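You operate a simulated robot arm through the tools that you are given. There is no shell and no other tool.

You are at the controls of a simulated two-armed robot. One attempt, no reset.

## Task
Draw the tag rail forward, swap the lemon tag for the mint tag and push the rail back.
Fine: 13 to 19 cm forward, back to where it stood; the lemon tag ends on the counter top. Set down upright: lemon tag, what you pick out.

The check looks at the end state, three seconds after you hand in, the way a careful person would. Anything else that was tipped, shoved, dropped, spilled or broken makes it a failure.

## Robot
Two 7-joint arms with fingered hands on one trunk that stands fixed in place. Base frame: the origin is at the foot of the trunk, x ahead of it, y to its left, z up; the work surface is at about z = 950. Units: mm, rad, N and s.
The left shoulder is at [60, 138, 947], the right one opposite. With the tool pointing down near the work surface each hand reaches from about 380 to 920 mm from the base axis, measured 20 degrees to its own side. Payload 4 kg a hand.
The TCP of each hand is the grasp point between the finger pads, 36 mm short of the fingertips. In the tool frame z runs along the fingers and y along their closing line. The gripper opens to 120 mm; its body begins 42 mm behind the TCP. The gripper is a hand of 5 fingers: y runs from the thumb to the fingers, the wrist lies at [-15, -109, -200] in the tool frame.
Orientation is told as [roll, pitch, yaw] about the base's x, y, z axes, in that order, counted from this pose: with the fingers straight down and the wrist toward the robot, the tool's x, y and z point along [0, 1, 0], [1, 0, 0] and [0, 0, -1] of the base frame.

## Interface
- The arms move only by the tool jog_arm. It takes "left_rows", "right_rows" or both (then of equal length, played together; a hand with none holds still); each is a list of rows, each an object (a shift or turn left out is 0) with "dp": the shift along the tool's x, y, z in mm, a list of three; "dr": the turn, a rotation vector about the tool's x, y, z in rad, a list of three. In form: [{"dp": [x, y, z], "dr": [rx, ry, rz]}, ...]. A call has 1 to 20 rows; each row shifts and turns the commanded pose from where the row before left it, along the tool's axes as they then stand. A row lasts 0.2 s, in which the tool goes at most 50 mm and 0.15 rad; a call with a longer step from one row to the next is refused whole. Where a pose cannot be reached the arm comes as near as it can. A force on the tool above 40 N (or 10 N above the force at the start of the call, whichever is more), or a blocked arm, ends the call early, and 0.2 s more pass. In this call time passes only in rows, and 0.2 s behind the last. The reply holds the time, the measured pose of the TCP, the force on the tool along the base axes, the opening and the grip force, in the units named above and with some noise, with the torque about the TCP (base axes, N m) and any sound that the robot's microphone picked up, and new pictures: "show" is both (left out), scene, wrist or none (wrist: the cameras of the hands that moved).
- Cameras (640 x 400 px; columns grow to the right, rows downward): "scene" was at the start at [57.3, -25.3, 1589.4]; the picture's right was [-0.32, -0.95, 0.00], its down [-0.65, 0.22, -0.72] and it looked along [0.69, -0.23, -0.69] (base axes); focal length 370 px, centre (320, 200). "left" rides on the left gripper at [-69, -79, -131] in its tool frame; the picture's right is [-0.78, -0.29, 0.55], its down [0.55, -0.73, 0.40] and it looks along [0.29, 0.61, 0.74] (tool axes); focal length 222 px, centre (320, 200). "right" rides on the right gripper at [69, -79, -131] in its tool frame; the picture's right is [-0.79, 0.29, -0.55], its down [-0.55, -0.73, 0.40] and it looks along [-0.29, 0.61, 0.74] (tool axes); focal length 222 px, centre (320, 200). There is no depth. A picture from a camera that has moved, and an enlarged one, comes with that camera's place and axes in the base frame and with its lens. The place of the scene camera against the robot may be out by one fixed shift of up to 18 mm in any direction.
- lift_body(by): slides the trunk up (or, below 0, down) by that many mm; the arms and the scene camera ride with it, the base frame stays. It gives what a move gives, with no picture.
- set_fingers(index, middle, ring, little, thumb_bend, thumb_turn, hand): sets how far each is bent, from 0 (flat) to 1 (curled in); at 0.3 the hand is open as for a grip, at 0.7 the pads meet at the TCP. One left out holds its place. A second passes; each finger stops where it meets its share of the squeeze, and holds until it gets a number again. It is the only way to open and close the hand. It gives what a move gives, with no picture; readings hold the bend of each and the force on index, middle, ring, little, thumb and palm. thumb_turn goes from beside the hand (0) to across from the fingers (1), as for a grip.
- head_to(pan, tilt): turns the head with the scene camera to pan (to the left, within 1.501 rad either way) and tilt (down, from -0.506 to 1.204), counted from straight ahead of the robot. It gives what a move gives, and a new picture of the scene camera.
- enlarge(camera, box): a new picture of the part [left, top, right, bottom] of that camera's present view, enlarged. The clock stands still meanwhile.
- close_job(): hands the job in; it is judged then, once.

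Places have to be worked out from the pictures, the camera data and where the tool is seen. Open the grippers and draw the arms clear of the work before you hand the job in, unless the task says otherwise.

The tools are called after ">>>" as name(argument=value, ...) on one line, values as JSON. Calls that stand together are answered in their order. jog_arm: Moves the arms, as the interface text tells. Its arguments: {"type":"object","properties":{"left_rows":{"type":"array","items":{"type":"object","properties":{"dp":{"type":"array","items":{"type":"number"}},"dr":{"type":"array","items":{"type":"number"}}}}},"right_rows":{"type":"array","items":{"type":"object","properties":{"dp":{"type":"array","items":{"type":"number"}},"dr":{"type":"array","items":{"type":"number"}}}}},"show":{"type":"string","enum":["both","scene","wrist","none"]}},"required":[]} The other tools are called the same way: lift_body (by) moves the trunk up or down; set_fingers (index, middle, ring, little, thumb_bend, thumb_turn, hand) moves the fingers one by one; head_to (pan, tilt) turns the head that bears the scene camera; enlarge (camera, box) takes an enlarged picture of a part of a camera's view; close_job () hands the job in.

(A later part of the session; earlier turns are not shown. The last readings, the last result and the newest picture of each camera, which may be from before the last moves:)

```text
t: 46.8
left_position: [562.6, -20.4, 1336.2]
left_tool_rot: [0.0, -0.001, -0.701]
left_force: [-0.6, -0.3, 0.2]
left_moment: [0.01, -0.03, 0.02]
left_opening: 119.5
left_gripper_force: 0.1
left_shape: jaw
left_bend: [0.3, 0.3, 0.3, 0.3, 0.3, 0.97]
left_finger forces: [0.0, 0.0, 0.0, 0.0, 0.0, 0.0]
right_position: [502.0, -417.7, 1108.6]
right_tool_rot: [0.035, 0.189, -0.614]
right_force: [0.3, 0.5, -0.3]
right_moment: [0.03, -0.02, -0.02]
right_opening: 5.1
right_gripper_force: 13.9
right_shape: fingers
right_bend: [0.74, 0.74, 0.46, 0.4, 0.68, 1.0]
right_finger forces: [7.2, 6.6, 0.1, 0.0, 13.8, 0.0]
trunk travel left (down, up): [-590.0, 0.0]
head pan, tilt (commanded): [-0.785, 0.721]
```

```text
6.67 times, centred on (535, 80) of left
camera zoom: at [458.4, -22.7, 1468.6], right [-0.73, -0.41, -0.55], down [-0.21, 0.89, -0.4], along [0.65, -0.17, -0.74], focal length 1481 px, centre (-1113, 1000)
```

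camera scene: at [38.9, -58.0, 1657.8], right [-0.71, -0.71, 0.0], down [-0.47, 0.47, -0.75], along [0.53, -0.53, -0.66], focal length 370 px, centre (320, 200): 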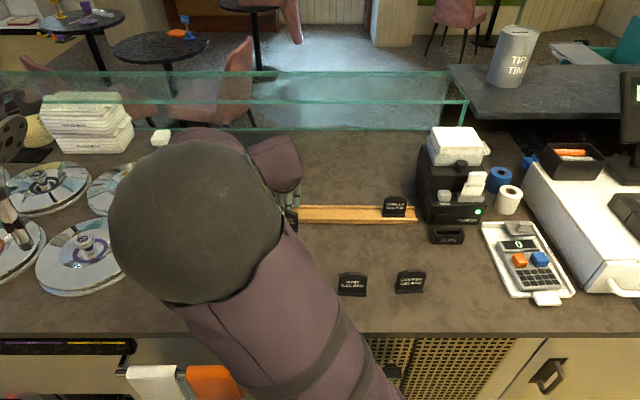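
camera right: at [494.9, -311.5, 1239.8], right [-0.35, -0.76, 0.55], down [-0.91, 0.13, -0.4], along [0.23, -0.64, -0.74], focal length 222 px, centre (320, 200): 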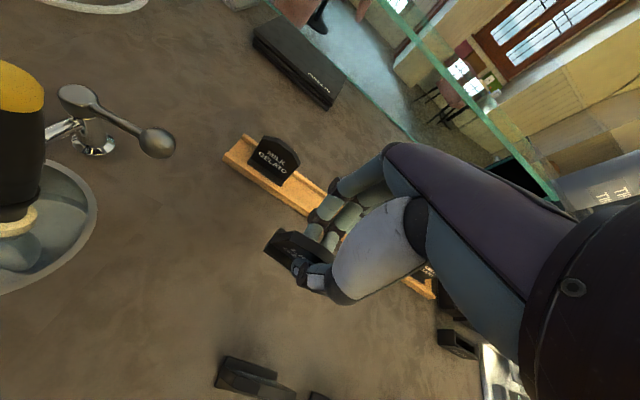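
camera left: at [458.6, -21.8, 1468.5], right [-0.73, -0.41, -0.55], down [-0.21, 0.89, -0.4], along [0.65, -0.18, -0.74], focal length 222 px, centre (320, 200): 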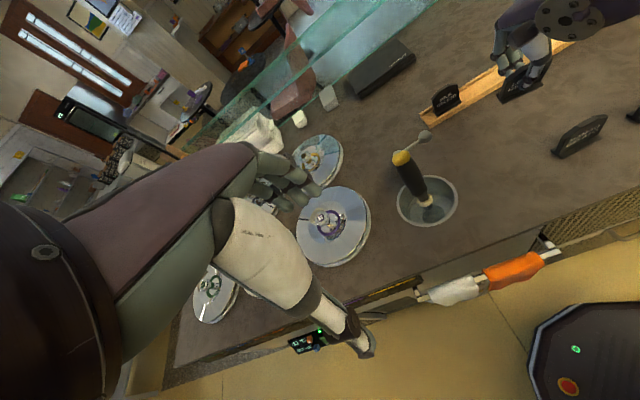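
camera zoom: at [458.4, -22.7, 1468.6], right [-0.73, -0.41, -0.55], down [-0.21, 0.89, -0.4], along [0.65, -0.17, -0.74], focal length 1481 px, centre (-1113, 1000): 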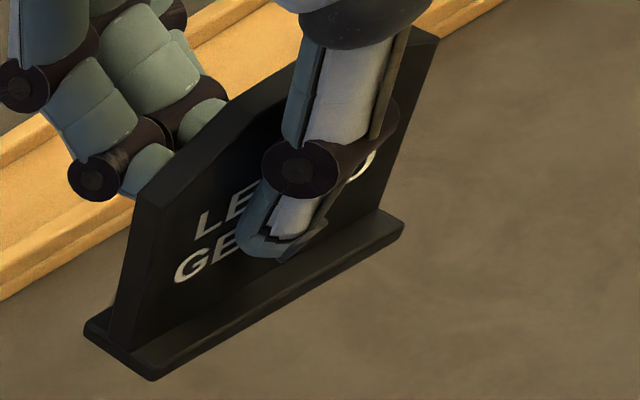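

The calibration shows the tag now over-corrected by ~4° (top away), so I turn back 0.05 rad and lower it straight down about 80 mm along the base vertical.

>>> jog_arm(right_rows=[{"dr": [-0.049, -0.009, 0]}, {"dp": [-0.3, 1.4, 9.9]}, {"dp": [-0.4, 2.1, 14.9]}, {"dp": [-0.4, 2.1, 14.9]}, {"dp": [-0.4, 2.1, 14.9]}, {"dp": [-0.4, 2.1, 14.9]}, {"dp": [-0.2, 1.1, 7.9]}], show="wrist")

>>> enlarge(camera="left", box=[500, 40, 630, 140])

```text
t: 48.4
left_position: [563.0, -21.1, 1335.9]
left_tool_rot: [0.001, 0.0, -0.7]
left_force: [-0.1, -0.5, -0.2]
left_moment: [0.0, 0.0, 0.03]
left_opening: 120.0
left_gripper_force: 0.1
left_shape: jaw
left_bend: [0.3, 0.3, 0.3, 0.3, 0.3, 0.97]
left_finger forces: [0.0, 0.0, 0.1, 0.0, 0.1, 0.0]
right_position: [500.4, -416.6, 1030.7]
right_tool_rot: [0.026, 0.138, -0.613]
right_force: [1.0, 0.1, 0.0]
right_moment: [0.0, -0.02, 0.0]
right_opening: 4.8
right_gripper_force: 13.8
right_shape: fingers
right_bend: [0.74, 0.74, 0.46, 0.4, 0.68, 1.0]
right_finger forces: [7.2, 6.7, 0.0, 0.0, 13.9, 0.0]
trunk travel left (down, up): [-590.0, 0.0]
head pan, tilt (commanded): [-0.785, 0.721]
camera right: at [491.6, -328.4, 1173.4], right [-0.17, -0.86, 0.48], down [-0.95, 0.01, -0.31], along [0.26, -0.51, -0.82], focal length 222 px, centre (320, 200)
```

right: 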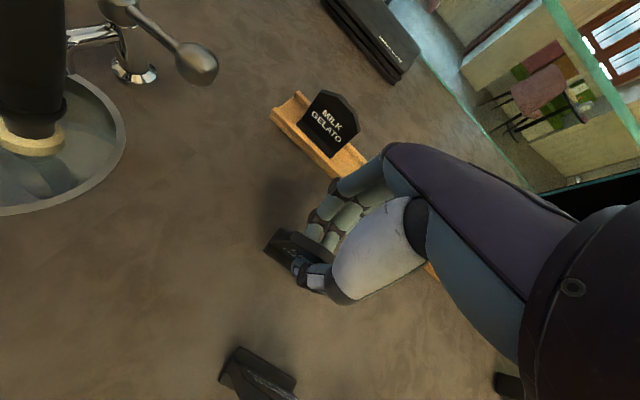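

```text
4.00 times, centred on (565, 90) of left
camera zoom: at [458.3, -22.3, 1468.6], right [-0.73, -0.41, -0.55], down [-0.21, 0.89, -0.4], along [0.65, -0.18, -0.74], focal length 888 px, centre (-660, 640)
```

zoom: 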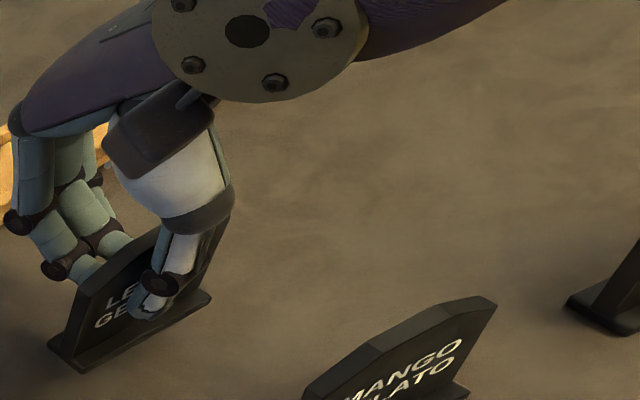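

No contact yet at TCP z 1031. I lower in small steps toward the counter.

>>> jog_arm(right_rows=[{"dp": [-0.1, 0.6, 4]}, {"dp": [-0.1, 0.6, 4]}, {"dp": [-0.1, 0.4, 3]}, {"dp": [-0.05, 0.3, 2]}], show="none")

>>> enlarge(camera="left", box=[510, 70, 600, 140])

```text
t: 49.4
left_position: [563.5, -20.5, 1335.7]
left_tool_rot: [-0.001, -0.001, -0.699]
left_force: [0.0, 0.1, 0.0]
left_moment: [0.0, -0.01, 0.01]
left_opening: 119.7
left_gripper_force: 0.1
left_shape: jaw
left_bend: [0.3, 0.3, 0.3, 0.3, 0.3, 0.97]
left_finger forces: [0.0, 0.0, 0.0, 0.0, 0.0, 0.0]
right_position: [501.6, -417.7, 1017.9]
right_tool_rot: [0.025, 0.137, -0.614]
right_force: [0.7, 0.0, -0.8]
right_moment: [-0.03, 0.02, 0.03]
right_opening: 5.2
right_gripper_force: 14.3
right_shape: fingers
right_bend: [0.74, 0.74, 0.46, 0.4, 0.68, 1.0]
right_finger forces: [7.2, 6.5, 0.0, 0.0, 13.9, 0.0]
trunk travel left (down, up): [-590.0, 0.0]
head pan, tilt (commanded): [-0.785, 0.721]
```

```text
5.71 times, centred on (555, 105) of left
camera zoom: at [458.2, -22.4, 1468.7], right [-0.73, -0.41, -0.55], down [-0.21, 0.89, -0.4], along [0.65, -0.18, -0.74], focal length 1269 px, centre (-1023, 743)
```

zoom: 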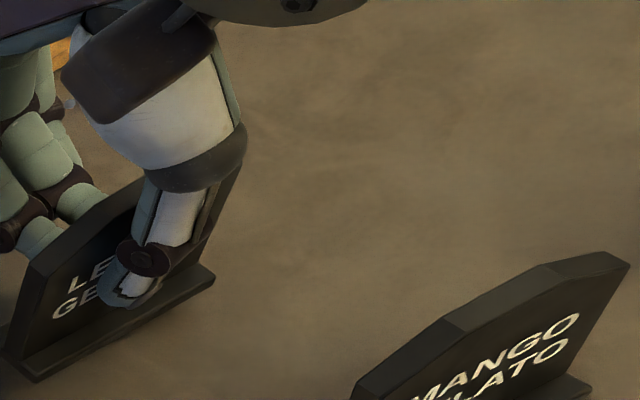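

Still free at z 1018. I continue down in 2 mm and 1 mm steps and watch for the first vertical force.

>>> jog_arm(right_rows=[{"dp": [-0.05, 0.3, 2]}, {"dp": [-0.05, 0.3, 2]}, {"dp": [-0.03, 0.15, 1]}, {"dp": [-0.03, 0.15, 1]}], show="none")

```text
t: 50.4
left_position: [562.6, -21.2, 1336.6]
left_tool_rot: [0.001, 0.002, -0.7]
left_force: [-0.1, -0.6, -0.3]
left_moment: [0.01, -0.01, 0.01]
left_opening: 119.6
left_gripper_force: 0.0
left_shape: jaw
left_bend: [0.3, 0.3, 0.3, 0.3, 0.3, 0.97]
left_finger forces: [0.0, 0.1, 0.0, 0.1, 0.0, 0.0]
right_position: [502.9, -416.7, 1011.1]
right_tool_rot: [0.027, 0.138, -0.614]
right_force: [-0.6, 0.5, 1.0]
right_moment: [-0.01, 0.04, 0.02]
right_opening: 5.3
right_gripper_force: 14.0
right_shape: fingers
right_bend: [0.74, 0.74, 0.46, 0.4, 0.68, 1.0]
right_finger forces: [7.2, 6.6, 0.1, 0.1, 13.9, 0.0]
trunk travel left (down, up): [-590.0, 0.0]
head pan, tilt (commanded): [-0.785, 0.721]
```

>>> jog_arm(right_rows=[{"dp": [-0.03, 0.15, 1]}, {"dp": [-0.03, 0.15, 1]}], show="none")

>>> enlarge(camera="left", box=[500, 75, 590, 145])

```text
t: 51.0
left_position: [563.3, -21.1, 1337.5]
left_tool_rot: [-0.001, -0.001, -0.699]
left_force: [0.4, -0.8, -0.5]
left_moment: [0.0, -0.05, 0.05]
left_opening: 119.6
left_gripper_force: 0.0
left_shape: jaw
left_bend: [0.3, 0.3, 0.3, 0.3, 0.3, 0.97]
left_finger forces: [0.0, 0.0, 0.0, 0.0, 0.0, 0.0]
right_position: [502.1, -417.3, 1009.0]
right_tool_rot: [0.026, 0.139, -0.615]
right_force: [-0.1, 0.6, -0.8]
right_moment: [-0.02, -0.01, 0.01]
right_opening: 5.0
right_gripper_force: 13.4
right_shape: fingers
right_bend: [0.74, 0.74, 0.46, 0.4, 0.68, 1.0]
right_finger forces: [7.0, 6.8, 0.0, 0.0, 14.0, 0.1]
trunk travel left (down, up): [-590.0, 0.0]
head pan, tilt (commanded): [-0.785, 0.721]
```

```text
5.71 times, centred on (545, 110) of left
camera zoom: at [458.2, -22.3, 1468.7], right [-0.73, -0.41, -0.55], down [-0.21, 0.89, -0.4], along [0.65, -0.18, -0.74], focal length 1269 px, centre (-966, 714)
```

zoom: 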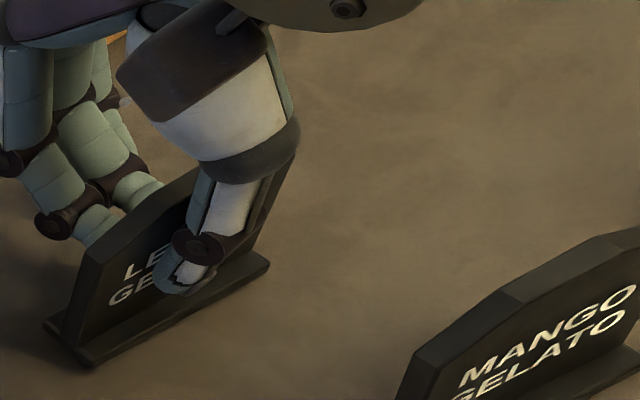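

Visually the foot is about to touch. I continue with 0.8 mm steps.

>>> jog_arm(right_rows=[{"dp": [-0.02, 0.12, 0.8]}, {"dp": [-0.02, 0.12, 0.8]}], show="none")

>>> jog_arm(right_rows=[{"dp": [-0.02, 0.12, 0.8]}, {"dp": [-0.02, 0.12, 0.8]}], show="none")

```text
t: 51.5
left_position: [562.8, -20.4, 1337.2]
left_tool_rot: [0.001, 0.0, -0.701]
left_force: [-0.4, 0.1, -0.3]
left_moment: [0.03, -0.01, 0.01]
left_opening: 119.5
left_gripper_force: 0.0
left_shape: jaw
left_bend: [0.3, 0.3, 0.3, 0.3, 0.3, 0.97]
left_finger forces: [0.0, 0.0, 0.0, 0.0, 0.0, 0.0]
right_position: [501.9, -418.2, 1007.4]
right_tool_rot: [0.025, 0.137, -0.613]
right_force: [0.7, 0.5, 1.0]
right_moment: [-0.01, 0.01, 0.0]
right_opening: 5.2
right_gripper_force: 14.1
right_shape: fingers
right_bend: [0.74, 0.74, 0.46, 0.4, 0.68, 1.0]
right_finger forces: [6.7, 7.6, 0.0, 0.0, 14.0, 0.0]
trunk travel left (down, up): [-590.0, 0.0]
head pan, tilt (commanded): [-0.785, 0.721]
```

```text
t: 52.1
left_position: [563.8, -20.1, 1337.3]
left_tool_rot: [0.001, -0.001, -0.7]
left_force: [-0.3, -0.1, -0.1]
left_moment: [-0.03, -0.03, 0.01]
left_opening: 119.6
left_gripper_force: 0.2
left_shape: jaw
left_bend: [0.3, 0.3, 0.3, 0.3, 0.3, 0.97]
left_finger forces: [0.0, 0.0, 0.0, 0.0, 0.0, 0.1]
right_position: [502.3, -417.2, 1006.4]
right_tool_rot: [0.026, 0.136, -0.614]
right_force: [1.7, -0.6, 7.8]
right_moment: [0.02, 0.02, 0.04]
right_opening: 4.9
right_gripper_force: 14.9
right_shape: fingers
right_bend: [0.74, 0.74, 0.46, 0.4, 0.68, 1.0]
right_finger forces: [7.6, 8.7, 0.1, 0.1, 13.8, 0.0]
trunk travel left (down, up): [-590.0, 0.0]
head pan, tilt (commanded): [-0.785, 0.721]
```

The foot touched the counter (8 N) at TCP z≈1006.5. I loosen the grip gently and watch the tag settle.

>>> set_fingers(hand="right", index=0.69, middle=0.69, thumb_bend=0.67)

>>> enlarge(camera="left", box=[500, 75, 590, 145])

```text
t: 53.1
left_position: [562.4, -20.7, 1336.9]
left_tool_rot: [0.0, -0.001, -0.7]
left_force: [-0.5, -0.6, -0.3]
left_moment: [0.01, 0.01, -0.02]
left_opening: 120.0
left_gripper_force: 0.1
left_shape: jaw
left_bend: [0.3, 0.3, 0.3, 0.3, 0.3, 0.97]
left_finger forces: [0.1, 0.1, 0.0, 0.1, 0.1, 0.0]
right_position: [502.1, -417.2, 1006.4]
right_tool_rot: [0.027, 0.136, -0.614]
right_force: [-0.5, -0.6, 1.1]
right_moment: [-0.02, 0.01, -0.02]
right_opening: 8.6
right_gripper_force: 0.9
right_shape: fingers
right_bend: [0.69, 0.69, 0.46, 0.4, 0.66, 1.0]
right_finger forces: [0.5, 0.3, 0.1, 0.1, 0.9, 0.0]
trunk travel left (down, up): [-590.0, 0.0]
head pan, tilt (commanded): [-0.785, 0.721]
```

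```text
5.71 times, centred on (545, 110) of left
camera zoom: at [458.2, -22.3, 1468.6], right [-0.73, -0.41, -0.55], down [-0.21, 0.89, -0.4], along [0.65, -0.18, -0.74], focal length 1269 px, centre (-966, 714)
```

zoom: 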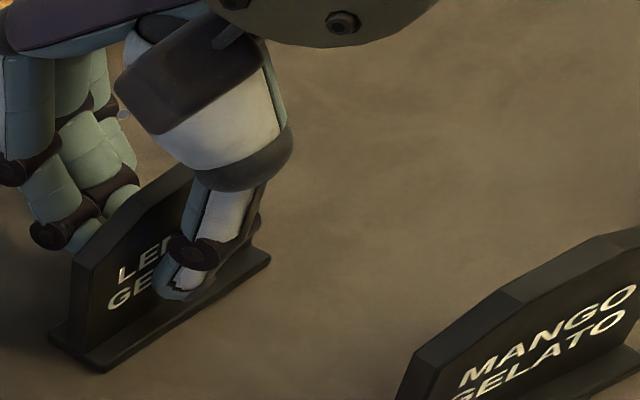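

The grip is down to under 1 N and the tag stands like the mango. I open the fingers and thumb further, evenly.

>>> set_fingers(hand="right", index=0.6, middle=0.6, thumb_bend=0.57)

>>> set_fingers(hand="right", index=0.46, middle=0.46, thumb_bend=0.42)

>>> enlarge(camera="left", box=[500, 75, 590, 145])

```text
t: 54.1
left_position: [564.1, -20.8, 1337.0]
left_tool_rot: [0.001, 0.001, -0.7]
left_force: [0.2, -0.3, 0.2]
left_moment: [0.01, -0.02, 0.0]
left_opening: 119.9
left_gripper_force: 0.1
left_shape: jaw
left_bend: [0.3, 0.3, 0.3, 0.3, 0.3, 0.97]
left_finger forces: [0.1, 0.1, 0.0, 0.1, 0.0, 0.1]
right_position: [502.2, -416.7, 1006.4]
right_tool_rot: [0.026, 0.137, -0.614]
right_force: [-0.2, 0.4, -0.2]
right_moment: [-0.01, 0.02, 0.02]
right_opening: 34.8
right_gripper_force: 0.0
right_shape: fingers
right_bend: [0.6, 0.6, 0.46, 0.4, 0.56, 1.0]
right_finger forces: [0.0, 0.0, 0.0, 0.0, 0.1, 0.0]
trunk travel left (down, up): [-590.0, 0.0]
head pan, tilt (commanded): [-0.785, 0.721]
```

```text
t: 55.1
left_position: [563.1, -20.6, 1336.5]
left_tool_rot: [0.0, -0.001, -0.7]
left_force: [-0.2, 0.1, 0.8]
left_moment: [-0.02, -0.02, 0.03]
left_opening: 119.9
left_gripper_force: 0.0
left_shape: jaw
left_bend: [0.3, 0.3, 0.3, 0.3, 0.3, 0.97]
left_finger forces: [0.0, 0.0, 0.0, 0.1, 0.0, 0.1]
right_position: [502.2, -417.2, 1005.7]
right_tool_rot: [0.025, 0.139, -0.613]
right_force: [0.0, 0.2, 0.5]
right_moment: [-0.01, -0.02, -0.01]
right_opening: 77.0
right_gripper_force: 0.1
right_shape: fingers
right_bend: [0.46, 0.46, 0.46, 0.4, 0.42, 0.99]
right_finger forces: [0.0, 0.0, 0.0, 0.1, 0.0, 0.0]
trunk travel left (down, up): [-590.0, 0.0]
head pan, tilt (commanded): [-0.785, 0.721]
```

```text
5.71 times, centred on (545, 110) of left
camera zoom: at [458.2, -22.3, 1468.7], right [-0.73, -0.41, -0.55], down [-0.21, 0.89, -0.4], along [0.65, -0.18, -0.74], focal length 1269 px, centre (-966, 714)
```

zoom: 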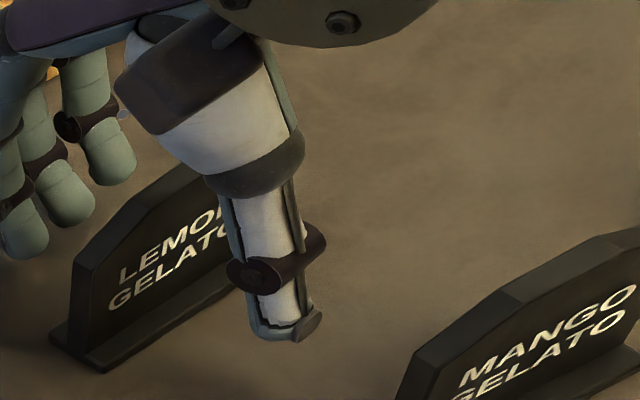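

The lemon tag stands upright on the counter, free of the hand. I raise the hand vertically, then turn it square again.

>>> jog_arm(right_rows=[{"dp": [0.15, -0.8, -6]}, {"dp": [0.25, -1.4, -10]}, {"dp": [0.4, -2.1, -15]}, {"dp": [0.5, -2.8, -20]}, {"dp": [0.5, -2.8, -20]}, {"dp": [0.5, -2.8, -20]}, {"dp": [0.25, -1.4, -10]}, {"dr": [-0.069, -0.0125, 0]}, {"dr": [-0.069, -0.0125, 0]}, {"dr": [0, 0, 0.085]}, {"dr": [0, 0, 0.086]}], show="both")

>>> enlarge(camera="left", box=[420, 50, 640, 190])

```text
t: 57.5
left_position: [563.2, -20.0, 1335.8]
left_tool_rot: [0.001, -0.001, -0.699]
left_force: [0.5, 0.5, 0.2]
left_moment: [-0.02, 0.03, 0.0]
left_opening: 119.6
left_gripper_force: 0.1
left_shape: jaw
left_bend: [0.3, 0.3, 0.3, 0.3, 0.3, 0.97]
left_finger forces: [0.0, 0.0, 0.0, 0.1, 0.0, 0.0]
right_position: [502.4, -418.9, 1107.3]
right_tool_rot: [-0.001, 0.0, -0.786]
right_force: [0.4, 0.8, -0.6]
right_moment: [0.01, 0.01, 0.0]
right_opening: 77.3
right_gripper_force: 0.1
right_shape: fingers
right_bend: [0.46, 0.46, 0.46, 0.4, 0.42, 0.99]
right_finger forces: [0.0, 0.1, 0.0, 0.1, 0.1, 0.0]
trunk travel left (down, up): [-590.0, 0.0]
head pan, tilt (commanded): [-0.785, 0.721]
camera scene: at [39.0, -58.0, 1657.8], right [-0.71, -0.71, 0.0], down [-0.47, 0.47, -0.75], along [0.53, -0.53, -0.66], focal length 370 px, centre (320, 200)
camera right: at [495.4, -312.8, 1239.3], right [-0.35, -0.76, 0.55], down [-0.91, 0.13, -0.4], along [0.23, -0.64, -0.74], focal length 222 px, centre (320, 200)
```

scene: 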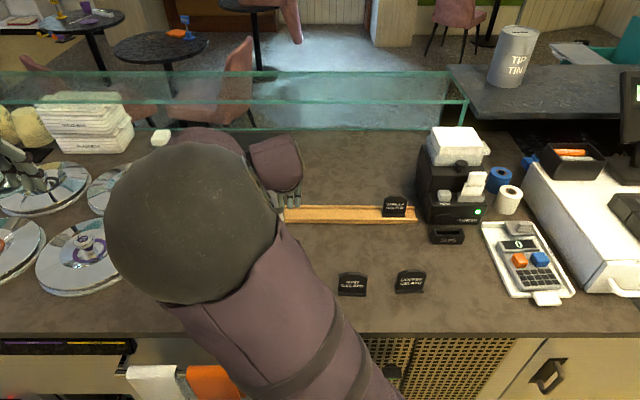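
right: 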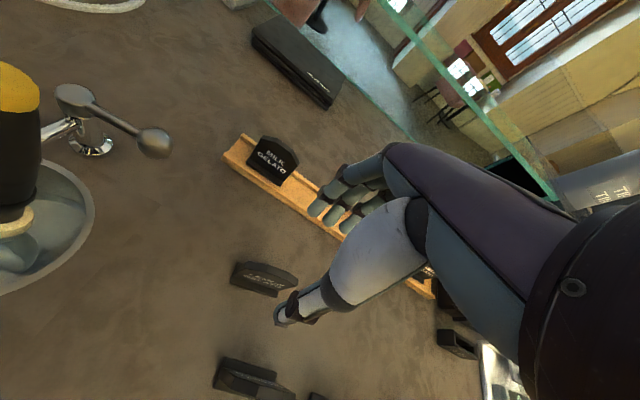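

```text
2.86 times, centred on (530, 120) of left
camera zoom: at [458.3, -22.0, 1468.6], right [-0.73, -0.41, -0.55], down [-0.21, 0.89, -0.4], along [0.65, -0.18, -0.74], focal length 635 px, centre (-280, 429)
```

zoom: 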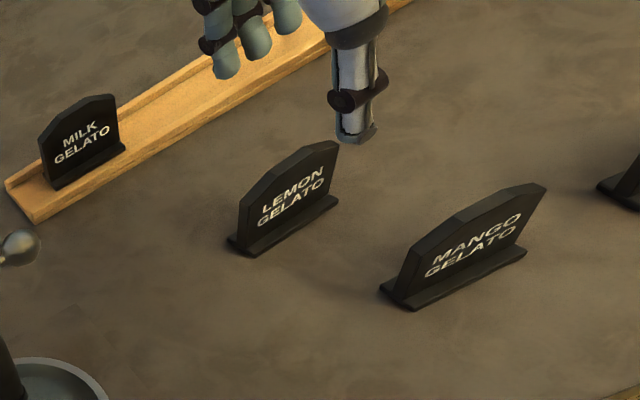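

Lemon is standing well clear of mango, and rail and milk tag are undisturbed. Next I move the right hand over past the mint tag to view it with the wrist camera.

>>> jog_arm(right_rows=[{"dp": [-12, -4, 0]}, {"dp": [-20, -8, 0]}, {"dp": [-20, -8, 0]}, {"dp": [-20, -8, 0]}, {"dp": [-20, -8, 0]}, {"dp": [-20, -8, 0]}, {"dp": [-20, -8, 0]}, {"dp": [-20, -8, 0]}, {"dp": [-20, -8, 0]}, {"dp": [-20, -8, 0]}, {"dp": [-20, -8, 0]}, {"dp": [-20, -8, 0]}, {"dp": [-10, -4, 0]}], show="both")

>>> enlarge(camera="right", box=[130, 190, 240, 280])

```text
t: 60.4
left_position: [563.5, -20.9, 1337.2]
left_tool_rot: [-0.001, 0.0, -0.699]
left_force: [0.1, 0.5, 0.1]
left_moment: [-0.02, -0.01, 0.03]
left_opening: 119.8
left_gripper_force: 0.1
left_shape: jaw
left_bend: [0.3, 0.3, 0.3, 0.3, 0.3, 0.97]
left_finger forces: [0.0, 0.0, 0.0, 0.0, 0.1, 0.0]
right_position: [264.8, -517.5, 1107.2]
right_tool_rot: [0.001, 0.0, -0.785]
right_force: [0.1, -0.4, 0.6]
right_moment: [0.01, -0.01, 0.02]
right_opening: 77.3
right_gripper_force: 0.0
right_shape: fingers
right_bend: [0.46, 0.46, 0.46, 0.4, 0.42, 0.99]
right_finger forces: [0.0, 0.0, 0.0, 0.0, 0.0, 0.0]
trunk travel left (down, up): [-590.0, 0.0]
head pan, tilt (commanded): [-0.785, 0.721]
camera scene: at [39.1, -58.3, 1657.8], right [-0.71, -0.71, 0.0], down [-0.47, 0.47, -0.75], along [0.53, -0.53, -0.66], focal length 370 px, centre (320, 200)
camera right: at [258.4, -414.2, 1239.2], right [-0.35, -0.76, 0.55], down [-0.91, 0.13, -0.4], along [0.23, -0.64, -0.74], focal length 222 px, centre (320, 200)
```

scene: 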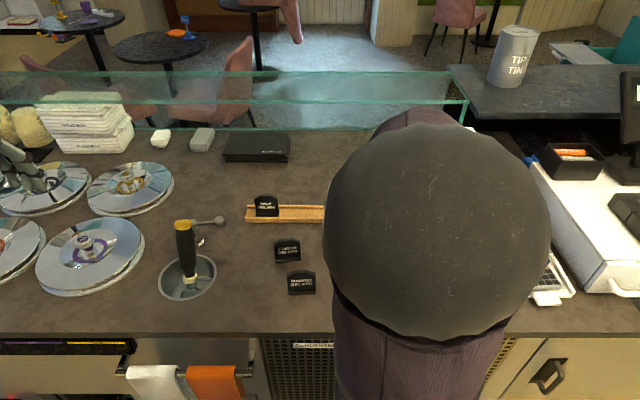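
right: 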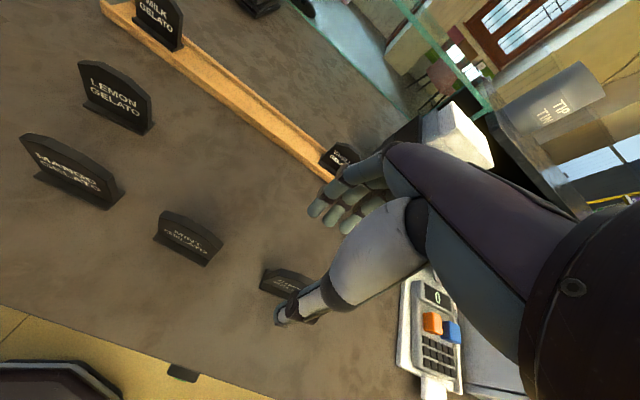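

```text
4.44 times, centred on (185, 235) of right
camera zoom: at [258.4, -414.2, 1239.2], right [-0.35, -0.76, 0.55], down [-0.91, 0.13, -0.4], along [0.23, -0.64, -0.74], focal length 987 px, centre (920, 44)
```

zoom: 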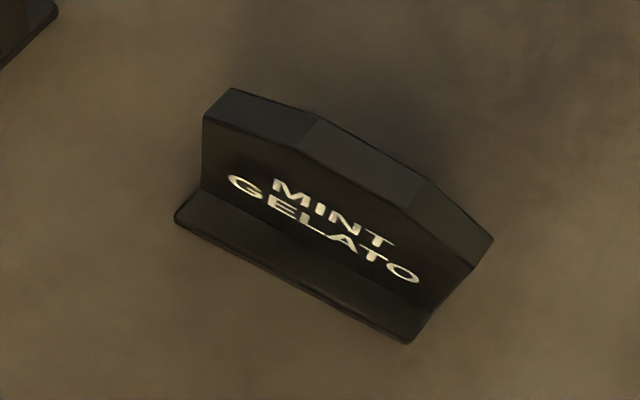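

The mint tag measures U 63–123, plate F −546 to −554, square to the counter. To learn how the tag sits in the natural grip, I measure the lemon's exact resting place in the same camera.

>>> enlarge(camera="right", box=[65, 50, 165, 140])

>>> enlarge(camera="left", box=[480, 80, 570, 150])

```text
4.44 times, centred on (115, 95) of right
camera zoom: at [258.4, -414.2, 1239.2], right [-0.35, -0.76, 0.55], down [-0.91, 0.13, -0.4], along [0.23, -0.64, -0.74], focal length 987 px, centre (1231, 667)
```

zoom: 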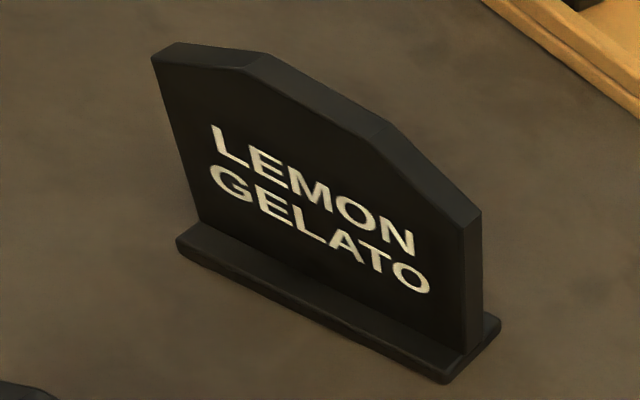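

```text
5.71 times, centred on (525, 115) of left
camera zoom: at [458.4, -22.2, 1468.6], right [-0.73, -0.41, -0.55], down [-0.21, 0.89, -0.4], along [0.65, -0.18, -0.74], focal length 1269 px, centre (-851, 686)
```

zoom: 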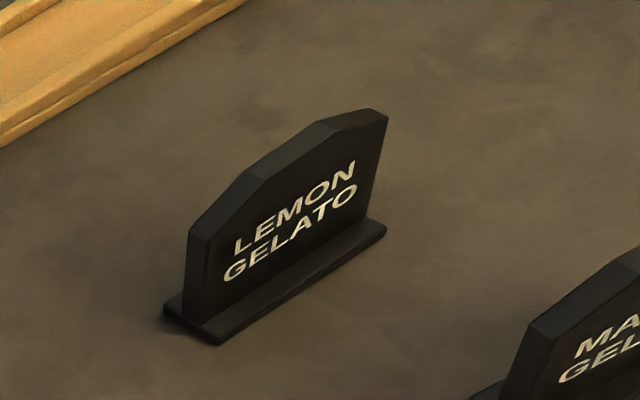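

Both cameras agree: lemon stands at U≈−54, F≈−645, turned 8°, upright. A lighter squeeze should keep the mint from tilting, so I go over the mint (TCP U 88, F −550) and down partway with the square hand.

>>> jog_arm(right_rows=[{"dp": [11, -0.4, 0]}, {"dp": [20, -0.8, 0]}, {"dp": [20, -0.8, 0]}, {"dp": [20, -0.8, 0]}, {"dp": [20, -0.6, 0]}, {"dp": [0, 0, 14]}, {"dp": [0, 0, 18]}, {"dp": [0, 0, 18]}, {"dp": [0, 0, 12]}, {"dp": [0, 0, 8]}], show="wrist")

>>> enlarge(camera="right", box=[180, 150, 440, 350])

>>> enlarge(camera="left", box=[520, 60, 640, 200])

```text
t: 62.5
left_position: [562.1, -20.9, 1336.1]
left_tool_rot: [-0.002, 0.001, -0.7]
left_force: [-0.1, -0.4, 0.5]
left_moment: [-0.01, 0.01, 0.02]
left_opening: 119.8
left_gripper_force: 0.0
left_shape: jaw
left_bend: [0.3, 0.3, 0.3, 0.3, 0.3, 0.97]
left_finger forces: [0.0, 0.0, 0.0, 0.1, 0.1, 0.1]
right_position: [325.5, -452.9, 1037.0]
right_tool_rot: [0.0, -0.001, -0.787]
right_force: [-0.1, -0.4, -0.7]
right_moment: [-0.04, -0.02, -0.01]
right_opening: 77.4
right_gripper_force: 0.1
right_shape: fingers
right_bend: [0.46, 0.46, 0.46, 0.4, 0.42, 0.99]
right_finger forces: [0.0, 0.1, 0.0, 0.1, 0.0, 0.0]
trunk travel left (down, up): [-590.0, 0.0]
head pan, tilt (commanded): [-0.785, 0.721]
camera right: at [318.7, -348.1, 1169.0], right [-0.35, -0.76, 0.55], down [-0.91, 0.13, -0.4], along [0.23, -0.64, -0.74], focal length 222 px, centre (320, 200)
```

right: 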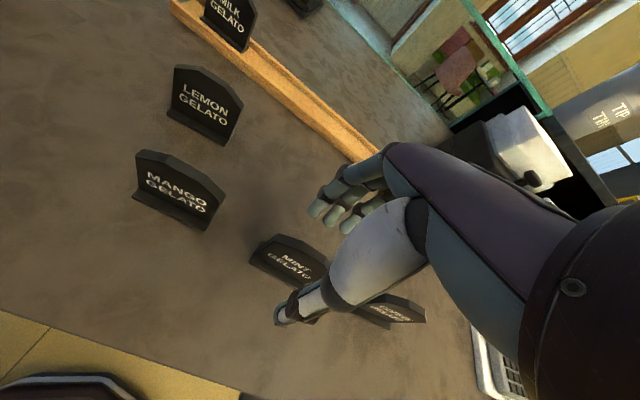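

```text
2.00 times, centred on (310, 250) of right
camera zoom: at [318.7, -348.1, 1169.0], right [-0.35, -0.76, 0.55], down [-0.91, 0.13, -0.4], along [0.23, -0.64, -0.74], focal length 444 px, centre (340, 100)
```

zoom: 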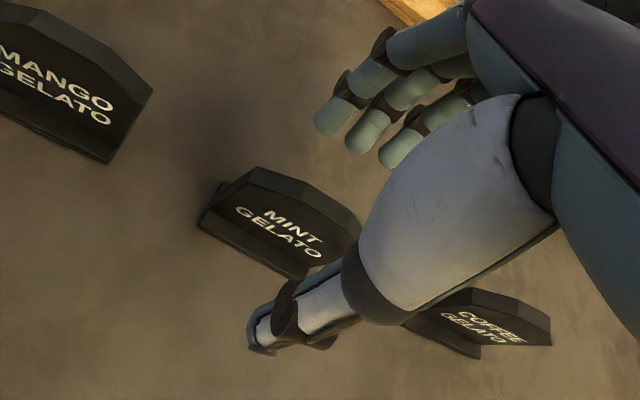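

```text
2.86 times, centred on (580, 130) of left
camera zoom: at [458.1, -22.7, 1468.7], right [-0.73, -0.41, -0.55], down [-0.21, 0.89, -0.4], along [0.65, -0.18, -0.74], focal length 635 px, centre (-423, 400)
```

zoom: 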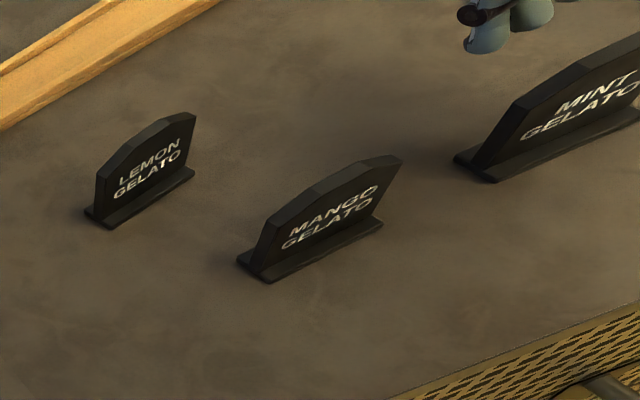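

The hand straddles the mint properly. I descend to TCP z≈1004 with a 2 mm shift left.

>>> jog_arm(right_rows=[{"dp": [1, 0, 8]}, {"dp": [1, 0, 8]}, {"dp": [0, 0, 7]}, {"dp": [0, 0, 6]}, {"dp": [0, 0, 4]}], show="none")

>>> set_fingers(hand="right", index=0.64, middle=0.64, ring=0.46, little=0.4, thumb_bend=0.64)

>>> enlarge(camera="right", box=[200, 150, 420, 330])

```text
t: 63.8
left_position: [563.2, -20.8, 1336.3]
left_tool_rot: [0.001, 0.0, -0.698]
left_force: [0.0, 0.1, -0.2]
left_moment: [0.0, 0.0, -0.01]
left_opening: 119.7
left_gripper_force: 0.1
left_shape: jaw
left_bend: [0.3, 0.3, 0.3, 0.3, 0.3, 0.97]
left_finger forces: [0.0, 0.1, 0.0, 0.0, 0.1, 0.0]
right_position: [327.0, -449.8, 1005.2]
right_tool_rot: [0.0, 0.001, -0.789]
right_force: [-0.4, 0.0, 0.4]
right_moment: [0.02, 0.01, -0.01]
right_opening: 77.6
right_gripper_force: 0.0
right_shape: fingers
right_bend: [0.46, 0.46, 0.46, 0.4, 0.42, 0.99]
right_finger forces: [0.0, 0.0, 0.0, 0.0, 0.0, 0.0]
trunk travel left (down, up): [-590.0, 0.0]
head pan, tilt (commanded): [-0.785, 0.721]
```

```text
t: 64.8
left_position: [563.5, -21.3, 1338.0]
left_tool_rot: [0.0, -0.002, -0.702]
left_force: [0.4, 0.2, -0.4]
left_moment: [0.01, 0.01, 0.02]
left_opening: 119.6
left_gripper_force: 0.0
left_shape: jaw
left_bend: [0.3, 0.3, 0.3, 0.3, 0.3, 0.97]
left_finger forces: [0.0, 0.0, 0.0, 0.1, 0.1, 0.0]
right_position: [327.0, -450.1, 1005.0]
right_tool_rot: [0.001, 0.0, -0.788]
right_force: [-0.1, -0.6, 0.7]
right_moment: [0.01, 0.01, 0.01]
right_opening: 18.5
right_gripper_force: 0.0
right_shape: fingers
right_bend: [0.64, 0.64, 0.46, 0.4, 0.64, 1.0]
right_finger forces: [0.1, 0.0, 0.1, 0.0, 0.0, 0.0]
trunk travel left (down, up): [-590.0, 0.0]
head pan, tilt (commanded): [-0.785, 0.721]
```

```text
2.22 times, centred on (310, 240) of right
camera zoom: at [320.5, -346.1, 1136.9], right [-0.35, -0.76, 0.55], down [-0.91, 0.13, -0.4], along [0.23, -0.64, -0.74], focal length 494 px, centre (342, 111)
```

zoom: 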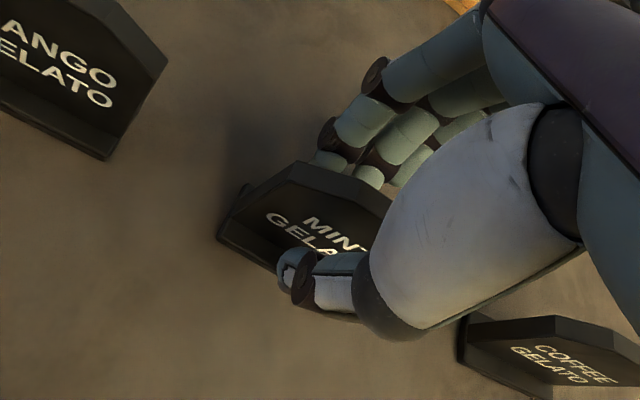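

No contact yet at 18 mm opening and the alignment is good. I close to a light grip.

>>> set_fingers(hand="right", index=0.69, middle=0.69, thumb_bend=0.69)

>>> set_fingers(hand="right", index=0.705, middle=0.705, thumb_bend=0.705)

>>> enlarge(camera="right", box=[250, 200, 350, 285])

>>> enlarge(camera="left", box=[570, 60, 640, 160])

```text
t: 65.8
left_position: [562.7, -21.0, 1336.1]
left_tool_rot: [0.001, 0.001, -0.7]
left_force: [0.1, -0.1, 0.2]
left_moment: [-0.03, 0.01, 0.0]
left_opening: 119.6
left_gripper_force: 0.1
left_shape: jaw
left_bend: [0.3, 0.3, 0.3, 0.3, 0.3, 0.97]
left_finger forces: [0.1, 0.0, 0.0, 0.1, 0.0, 0.1]
right_position: [327.3, -451.6, 1005.0]
right_tool_rot: [0.0, 0.002, -0.788]
right_force: [-0.1, 0.3, 0.1]
right_moment: [0.02, 0.01, -0.04]
right_opening: 7.7
right_gripper_force: 1.8
right_shape: fingers
right_bend: [0.68, 0.68, 0.46, 0.4, 0.68, 1.0]
right_finger forces: [1.0, 0.8, 0.0, 0.0, 1.7, 0.1]
trunk travel left (down, up): [-590.0, 0.0]
head pan, tilt (commanded): [-0.785, 0.721]
```

```text
t: 66.8
left_position: [563.3, -20.2, 1335.8]
left_tool_rot: [-0.001, 0.0, -0.7]
left_force: [0.1, -0.5, -1.1]
left_moment: [0.01, 0.03, 0.0]
left_opening: 119.7
left_gripper_force: 0.0
left_shape: jaw
left_bend: [0.3, 0.3, 0.3, 0.3, 0.3, 0.97]
left_finger forces: [0.0, 0.0, 0.0, 0.0, 0.0, 0.0]
right_position: [325.9, -450.7, 1004.9]
right_tool_rot: [-0.001, -0.001, -0.786]
right_force: [0.0, 0.2, -0.1]
right_moment: [0.0, 0.02, 0.0]
right_opening: 7.4
right_gripper_force: 3.0
right_shape: fingers
right_bend: [0.68, 0.69, 0.46, 0.4, 0.68, 1.0]
right_finger forces: [1.5, 1.2, 0.0, 0.0, 2.8, 0.1]
trunk travel left (down, up): [-590.0, 0.0]
head pan, tilt (commanded): [-0.785, 0.721]
```

```text
4.71 times, centred on (300, 242) of right
camera zoom: at [320.5, -346.1, 1136.8], right [-0.35, -0.76, 0.55], down [-0.91, 0.13, -0.4], along [0.23, -0.64, -0.74], focal length 1045 px, centre (414, 0)
```

zoom: 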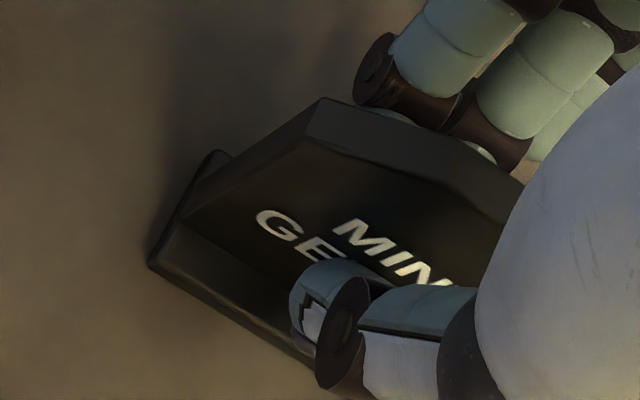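

```text
4.00 times, centred on (605, 110) of left
camera zoom: at [458.2, -22.3, 1468.7], right [-0.73, -0.41, -0.55], down [-0.21, 0.89, -0.4], along [0.65, -0.18, -0.74], focal length 888 px, centre (-820, 560)
```

zoom: 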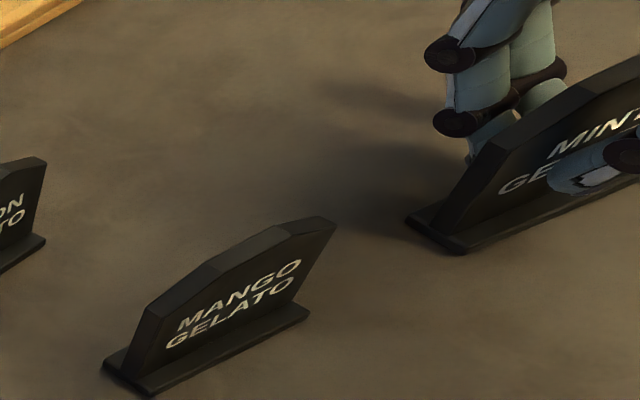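

The mint is gripped lightly (≈3 N) and still stands true. I lift a few millimetres and compare the same view for slip or tilt.

>>> jog_arm(right_rows=[{"dp": [0, 0, -1]}, {"dp": [0, 0, -2]}, {"dp": [0, 0, -3]}, {"dp": [0, 0, -4]}], show="none")

>>> enlarge(camera="right", box=[250, 200, 350, 285])

>>> enlarge(camera="left", box=[570, 60, 640, 160])

```text
t: 67.8
left_position: [562.6, -20.2, 1337.3]
left_tool_rot: [0.0, 0.001, -0.699]
left_force: [1.2, -0.7, 0.2]
left_moment: [0.03, 0.0, -0.01]
left_opening: 119.6
left_gripper_force: 0.1
left_shape: jaw
left_bend: [0.3, 0.3, 0.3, 0.3, 0.3, 0.97]
left_finger forces: [0.1, 0.0, 0.1, 0.0, 0.0, 0.0]
right_position: [326.5, -451.4, 1016.2]
right_tool_rot: [0.0, 0.0, -0.787]
right_force: [-0.7, 0.4, -0.1]
right_moment: [0.04, 0.0, 0.01]
right_opening: 7.1
right_gripper_force: 2.9
right_shape: fingers
right_bend: [0.68, 0.69, 0.46, 0.4, 0.68, 1.0]
right_finger forces: [1.6, 1.3, 0.0, 0.0, 2.7, 0.0]
trunk travel left (down, up): [-590.0, 0.0]
head pan, tilt (commanded): [-0.785, 0.721]
```

```text
4.71 times, centred on (300, 242) of right
camera zoom: at [320.4, -346.7, 1146.7], right [-0.35, -0.76, 0.55], down [-0.91, 0.13, -0.4], along [0.23, -0.64, -0.74], focal length 1045 px, centre (414, 0)
```

zoom: 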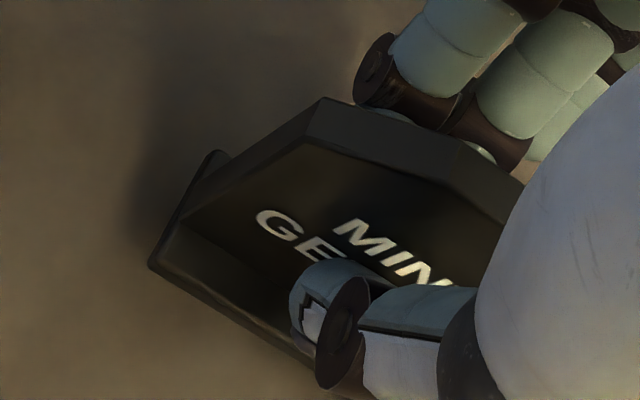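

```text
4.00 times, centred on (605, 110) of left
camera zoom: at [458.1, -22.2, 1468.7], right [-0.73, -0.41, -0.55], down [-0.21, 0.89, -0.4], along [0.65, -0.18, -0.74], focal length 888 px, centre (-820, 560)
```

zoom: 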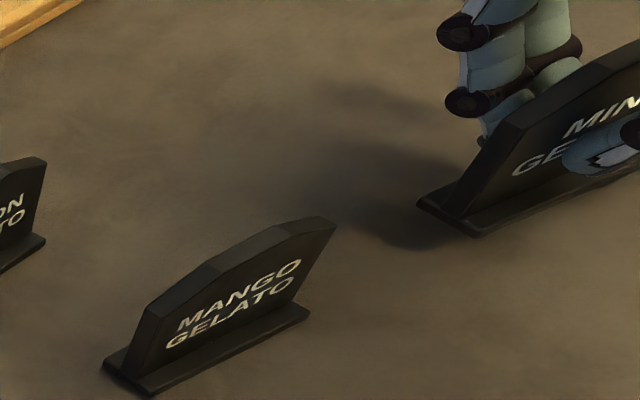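

Ten millimetres up, the view is unchanged: no slip, no tilt, bottom 55 mm below the TCP. I lift 70 mm more, gently.

>>> jog_arm(right_rows=[{"dp": [0, 0, -4]}, {"dp": [0, 0, -7]}, {"dp": [0, 0, -10]}, {"dp": [0, 0, -12]}, {"dp": [0, 0, -12]}, {"dp": [0, 0, -11]}, {"dp": [0, 0, -8]}, {"dp": [0, 0, -4]}, {"dp": [0, 0, -2]}], show="none")

>>> jog_arm(right_rows=[{"dp": [1, 4, 0]}, {"dp": [2, 8, 0]}, {"dp": [2.5, 12, 0]}, {"dp": [3, 14, 0]}, {"dp": [3, 15, 0]}, {"dp": [3, 15, 0]}, {"dp": [3, 15, 0]}, {"dp": [3, 15, 0]}, {"dp": [3, 15, 0]}, {"dp": [3, 15, 0]}, {"dp": [3, 15, 0]}, {"dp": [3, 15, 0]}, {"dp": [3, 15, 0]}, {"dp": [3, 15, 0]}, {"dp": [2, 12, 0]}, {"dp": [1.5, 10, 0]}, {"dp": [0.5, 8, 0]}, {"dp": [0.5, 5, 0]}, {"dp": [0, 3, 0]}], show="both")

>>> enlarge(camera="right", box=[250, 200, 350, 285])

```text
t: 69.8
left_position: [563.1, -21.0, 1337.5]
left_tool_rot: [0.001, 0.0, -0.7]
left_force: [0.6, -0.8, -0.2]
left_moment: [0.0, 0.0, -0.03]
left_opening: 119.5
left_gripper_force: 0.0
left_shape: jaw
left_bend: [0.3, 0.3, 0.3, 0.3, 0.3, 0.97]
left_finger forces: [0.0, 0.1, 0.1, 0.1, 0.1, 0.0]
right_position: [326.1, -451.5, 1084.2]
right_tool_rot: [-0.001, -0.001, -0.787]
right_force: [-0.5, 1.0, -0.6]
right_moment: [0.02, 0.05, 0.01]
right_opening: 7.3
right_gripper_force: 2.5
right_shape: fingers
right_bend: [0.68, 0.69, 0.46, 0.4, 0.68, 1.0]
right_finger forces: [1.6, 1.1, 0.0, 0.0, 2.7, 0.0]
trunk travel left (down, up): [-590.0, 0.0]
head pan, tilt (commanded): [-0.785, 0.721]
```

```text
t: 73.8
left_position: [563.8, -20.8, 1337.1]
left_tool_rot: [-0.001, 0.001, -0.7]
left_force: [-1.1, -0.4, -0.4]
left_moment: [0.01, -0.02, 0.0]
left_opening: 119.3
left_gripper_force: 0.2
left_shape: jaw
left_bend: [0.3, 0.3, 0.3, 0.3, 0.3, 0.97]
left_finger forces: [0.0, 0.0, 0.0, 0.0, 0.1, 0.1]
right_position: [516.0, -582.1, 1084.9]
right_tool_rot: [-0.002, 0.001, -0.787]
right_force: [1.0, 0.0, -0.8]
right_moment: [0.0, 0.02, 0.01]
right_opening: 7.1
right_gripper_force: 2.6
right_shape: fingers
right_bend: [0.68, 0.69, 0.46, 0.4, 0.68, 1.0]
right_finger forces: [1.4, 1.3, 0.1, 0.0, 2.6, 0.0]
trunk travel left (down, up): [-590.0, 0.0]
head pan, tilt (commanded): [-0.785, 0.721]
camera scene: at [38.9, -58.4, 1657.8], right [-0.71, -0.71, 0.0], down [-0.47, 0.47, -0.75], along [0.53, -0.53, -0.66], focal length 370 px, centre (320, 200)
camera right: at [509.8, -477.0, 1216.2], right [-0.35, -0.76, 0.55], down [-0.91, 0.13, -0.4], along [0.23, -0.64, -0.74], focal length 222 px, centre (320, 200)
```

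scene: 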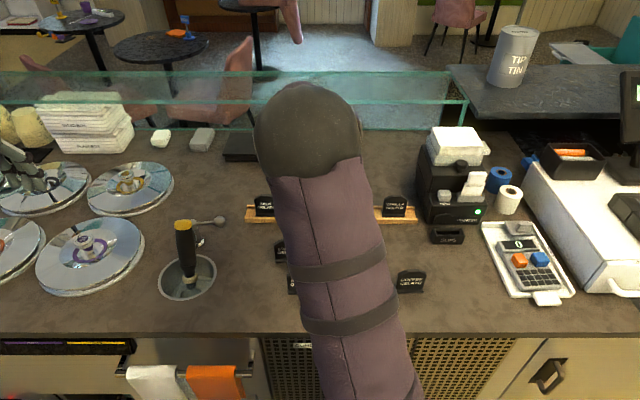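
right: 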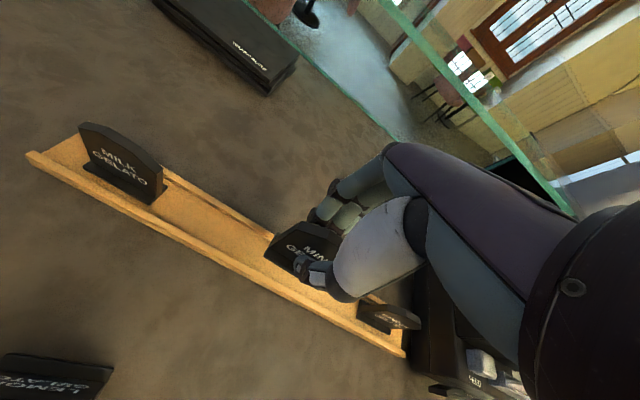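

```text
4.71 times, centred on (300, 242) of right
camera zoom: at [509.8, -477.0, 1216.2], right [-0.35, -0.76, 0.55], down [-0.91, 0.13, -0.4], along [0.23, -0.64, -0.74], focal length 1045 px, centre (414, 0)
```

zoom: 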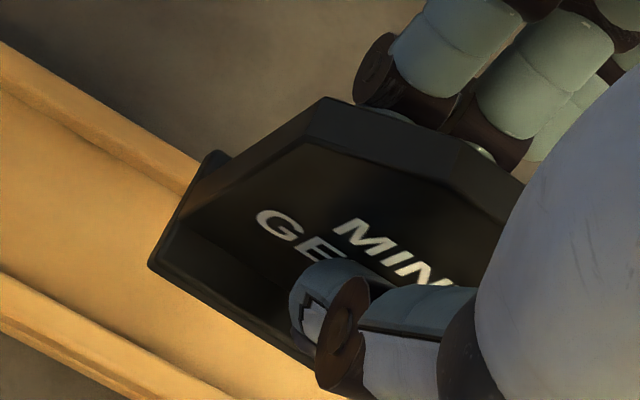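

The grip is unchanged and the rail is where I left it (front edge F≈−762, channel centre ≈−788). I move the last 14.5 mm out and lower the mint toward the lemon's old slot.

>>> jog_arm(right_rows=[{"dp": [0, 3, 0]}, {"dp": [0, 5, 0]}, {"dp": [0, 4, 0]}, {"dp": [0, 2.5, 0]}, {"dp": [0, 0, 6]}, {"dp": [0, 0, 10]}, {"dp": [0, 0, 12]}, {"dp": [0, 0, 12]}, {"dp": [0, 0, 10]}, {"dp": [0, 0, 6]}, {"dp": [0, 0, 3]}], show="wrist")

>>> enlarge(camera="right", box=[200, 190, 350, 320])

>>> enlarge(camera="left", box=[420, 20, 620, 150])

```text
t: 76.2
left_position: [562.8, -21.7, 1336.5]
left_tool_rot: [0.0, -0.001, -0.701]
left_force: [-0.3, -0.1, 0.1]
left_moment: [0.01, 0.01, -0.02]
left_opening: 119.6
left_gripper_force: 0.0
left_shape: jaw
left_bend: [0.3, 0.3, 0.3, 0.3, 0.3, 0.97]
left_finger forces: [0.0, 0.1, 0.1, 0.0, 0.1, 0.0]
right_position: [525.1, -592.1, 1025.6]
right_tool_rot: [0.0, -0.001, -0.788]
right_force: [0.8, -0.4, 0.1]
right_moment: [0.01, -0.02, 0.0]
right_opening: 7.3
right_gripper_force: 3.1
right_shape: fingers
right_bend: [0.68, 0.69, 0.46, 0.4, 0.68, 1.0]
right_finger forces: [1.7, 1.2, 0.1, 0.0, 2.7, 0.0]
trunk travel left (down, up): [-590.0, 0.0]
head pan, tilt (commanded): [-0.785, 0.721]
camera right: at [520.2, -487.3, 1157.3], right [-0.35, -0.76, 0.55], down [-0.91, 0.13, -0.4], along [0.23, -0.64, -0.74], focal length 222 px, centre (320, 200)
```

right: 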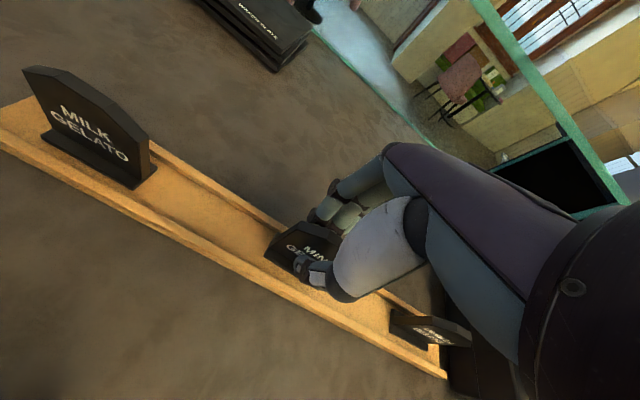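

```text
3.08 times, centred on (275, 255) of right
camera zoom: at [520.2, -487.3, 1157.3], right [-0.35, -0.76, 0.55], down [-0.91, 0.13, -0.4], along [0.23, -0.64, -0.74], focal length 684 px, centre (458, 31)
```

zoom: 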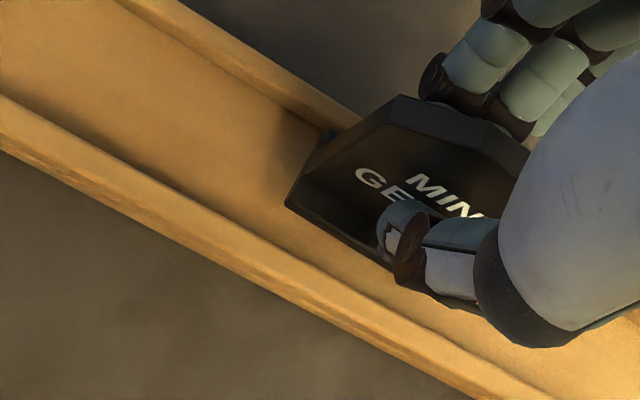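

```text
3.08 times, centred on (520, 85) of left
camera zoom: at [458.2, -22.4, 1468.7], right [-0.73, -0.41, -0.55], down [-0.21, 0.89, -0.4], along [0.65, -0.18, -0.74], focal length 684 px, centre (-295, 554)
```

zoom: 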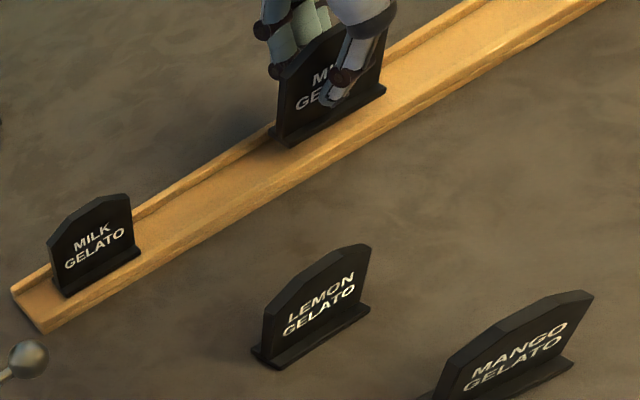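

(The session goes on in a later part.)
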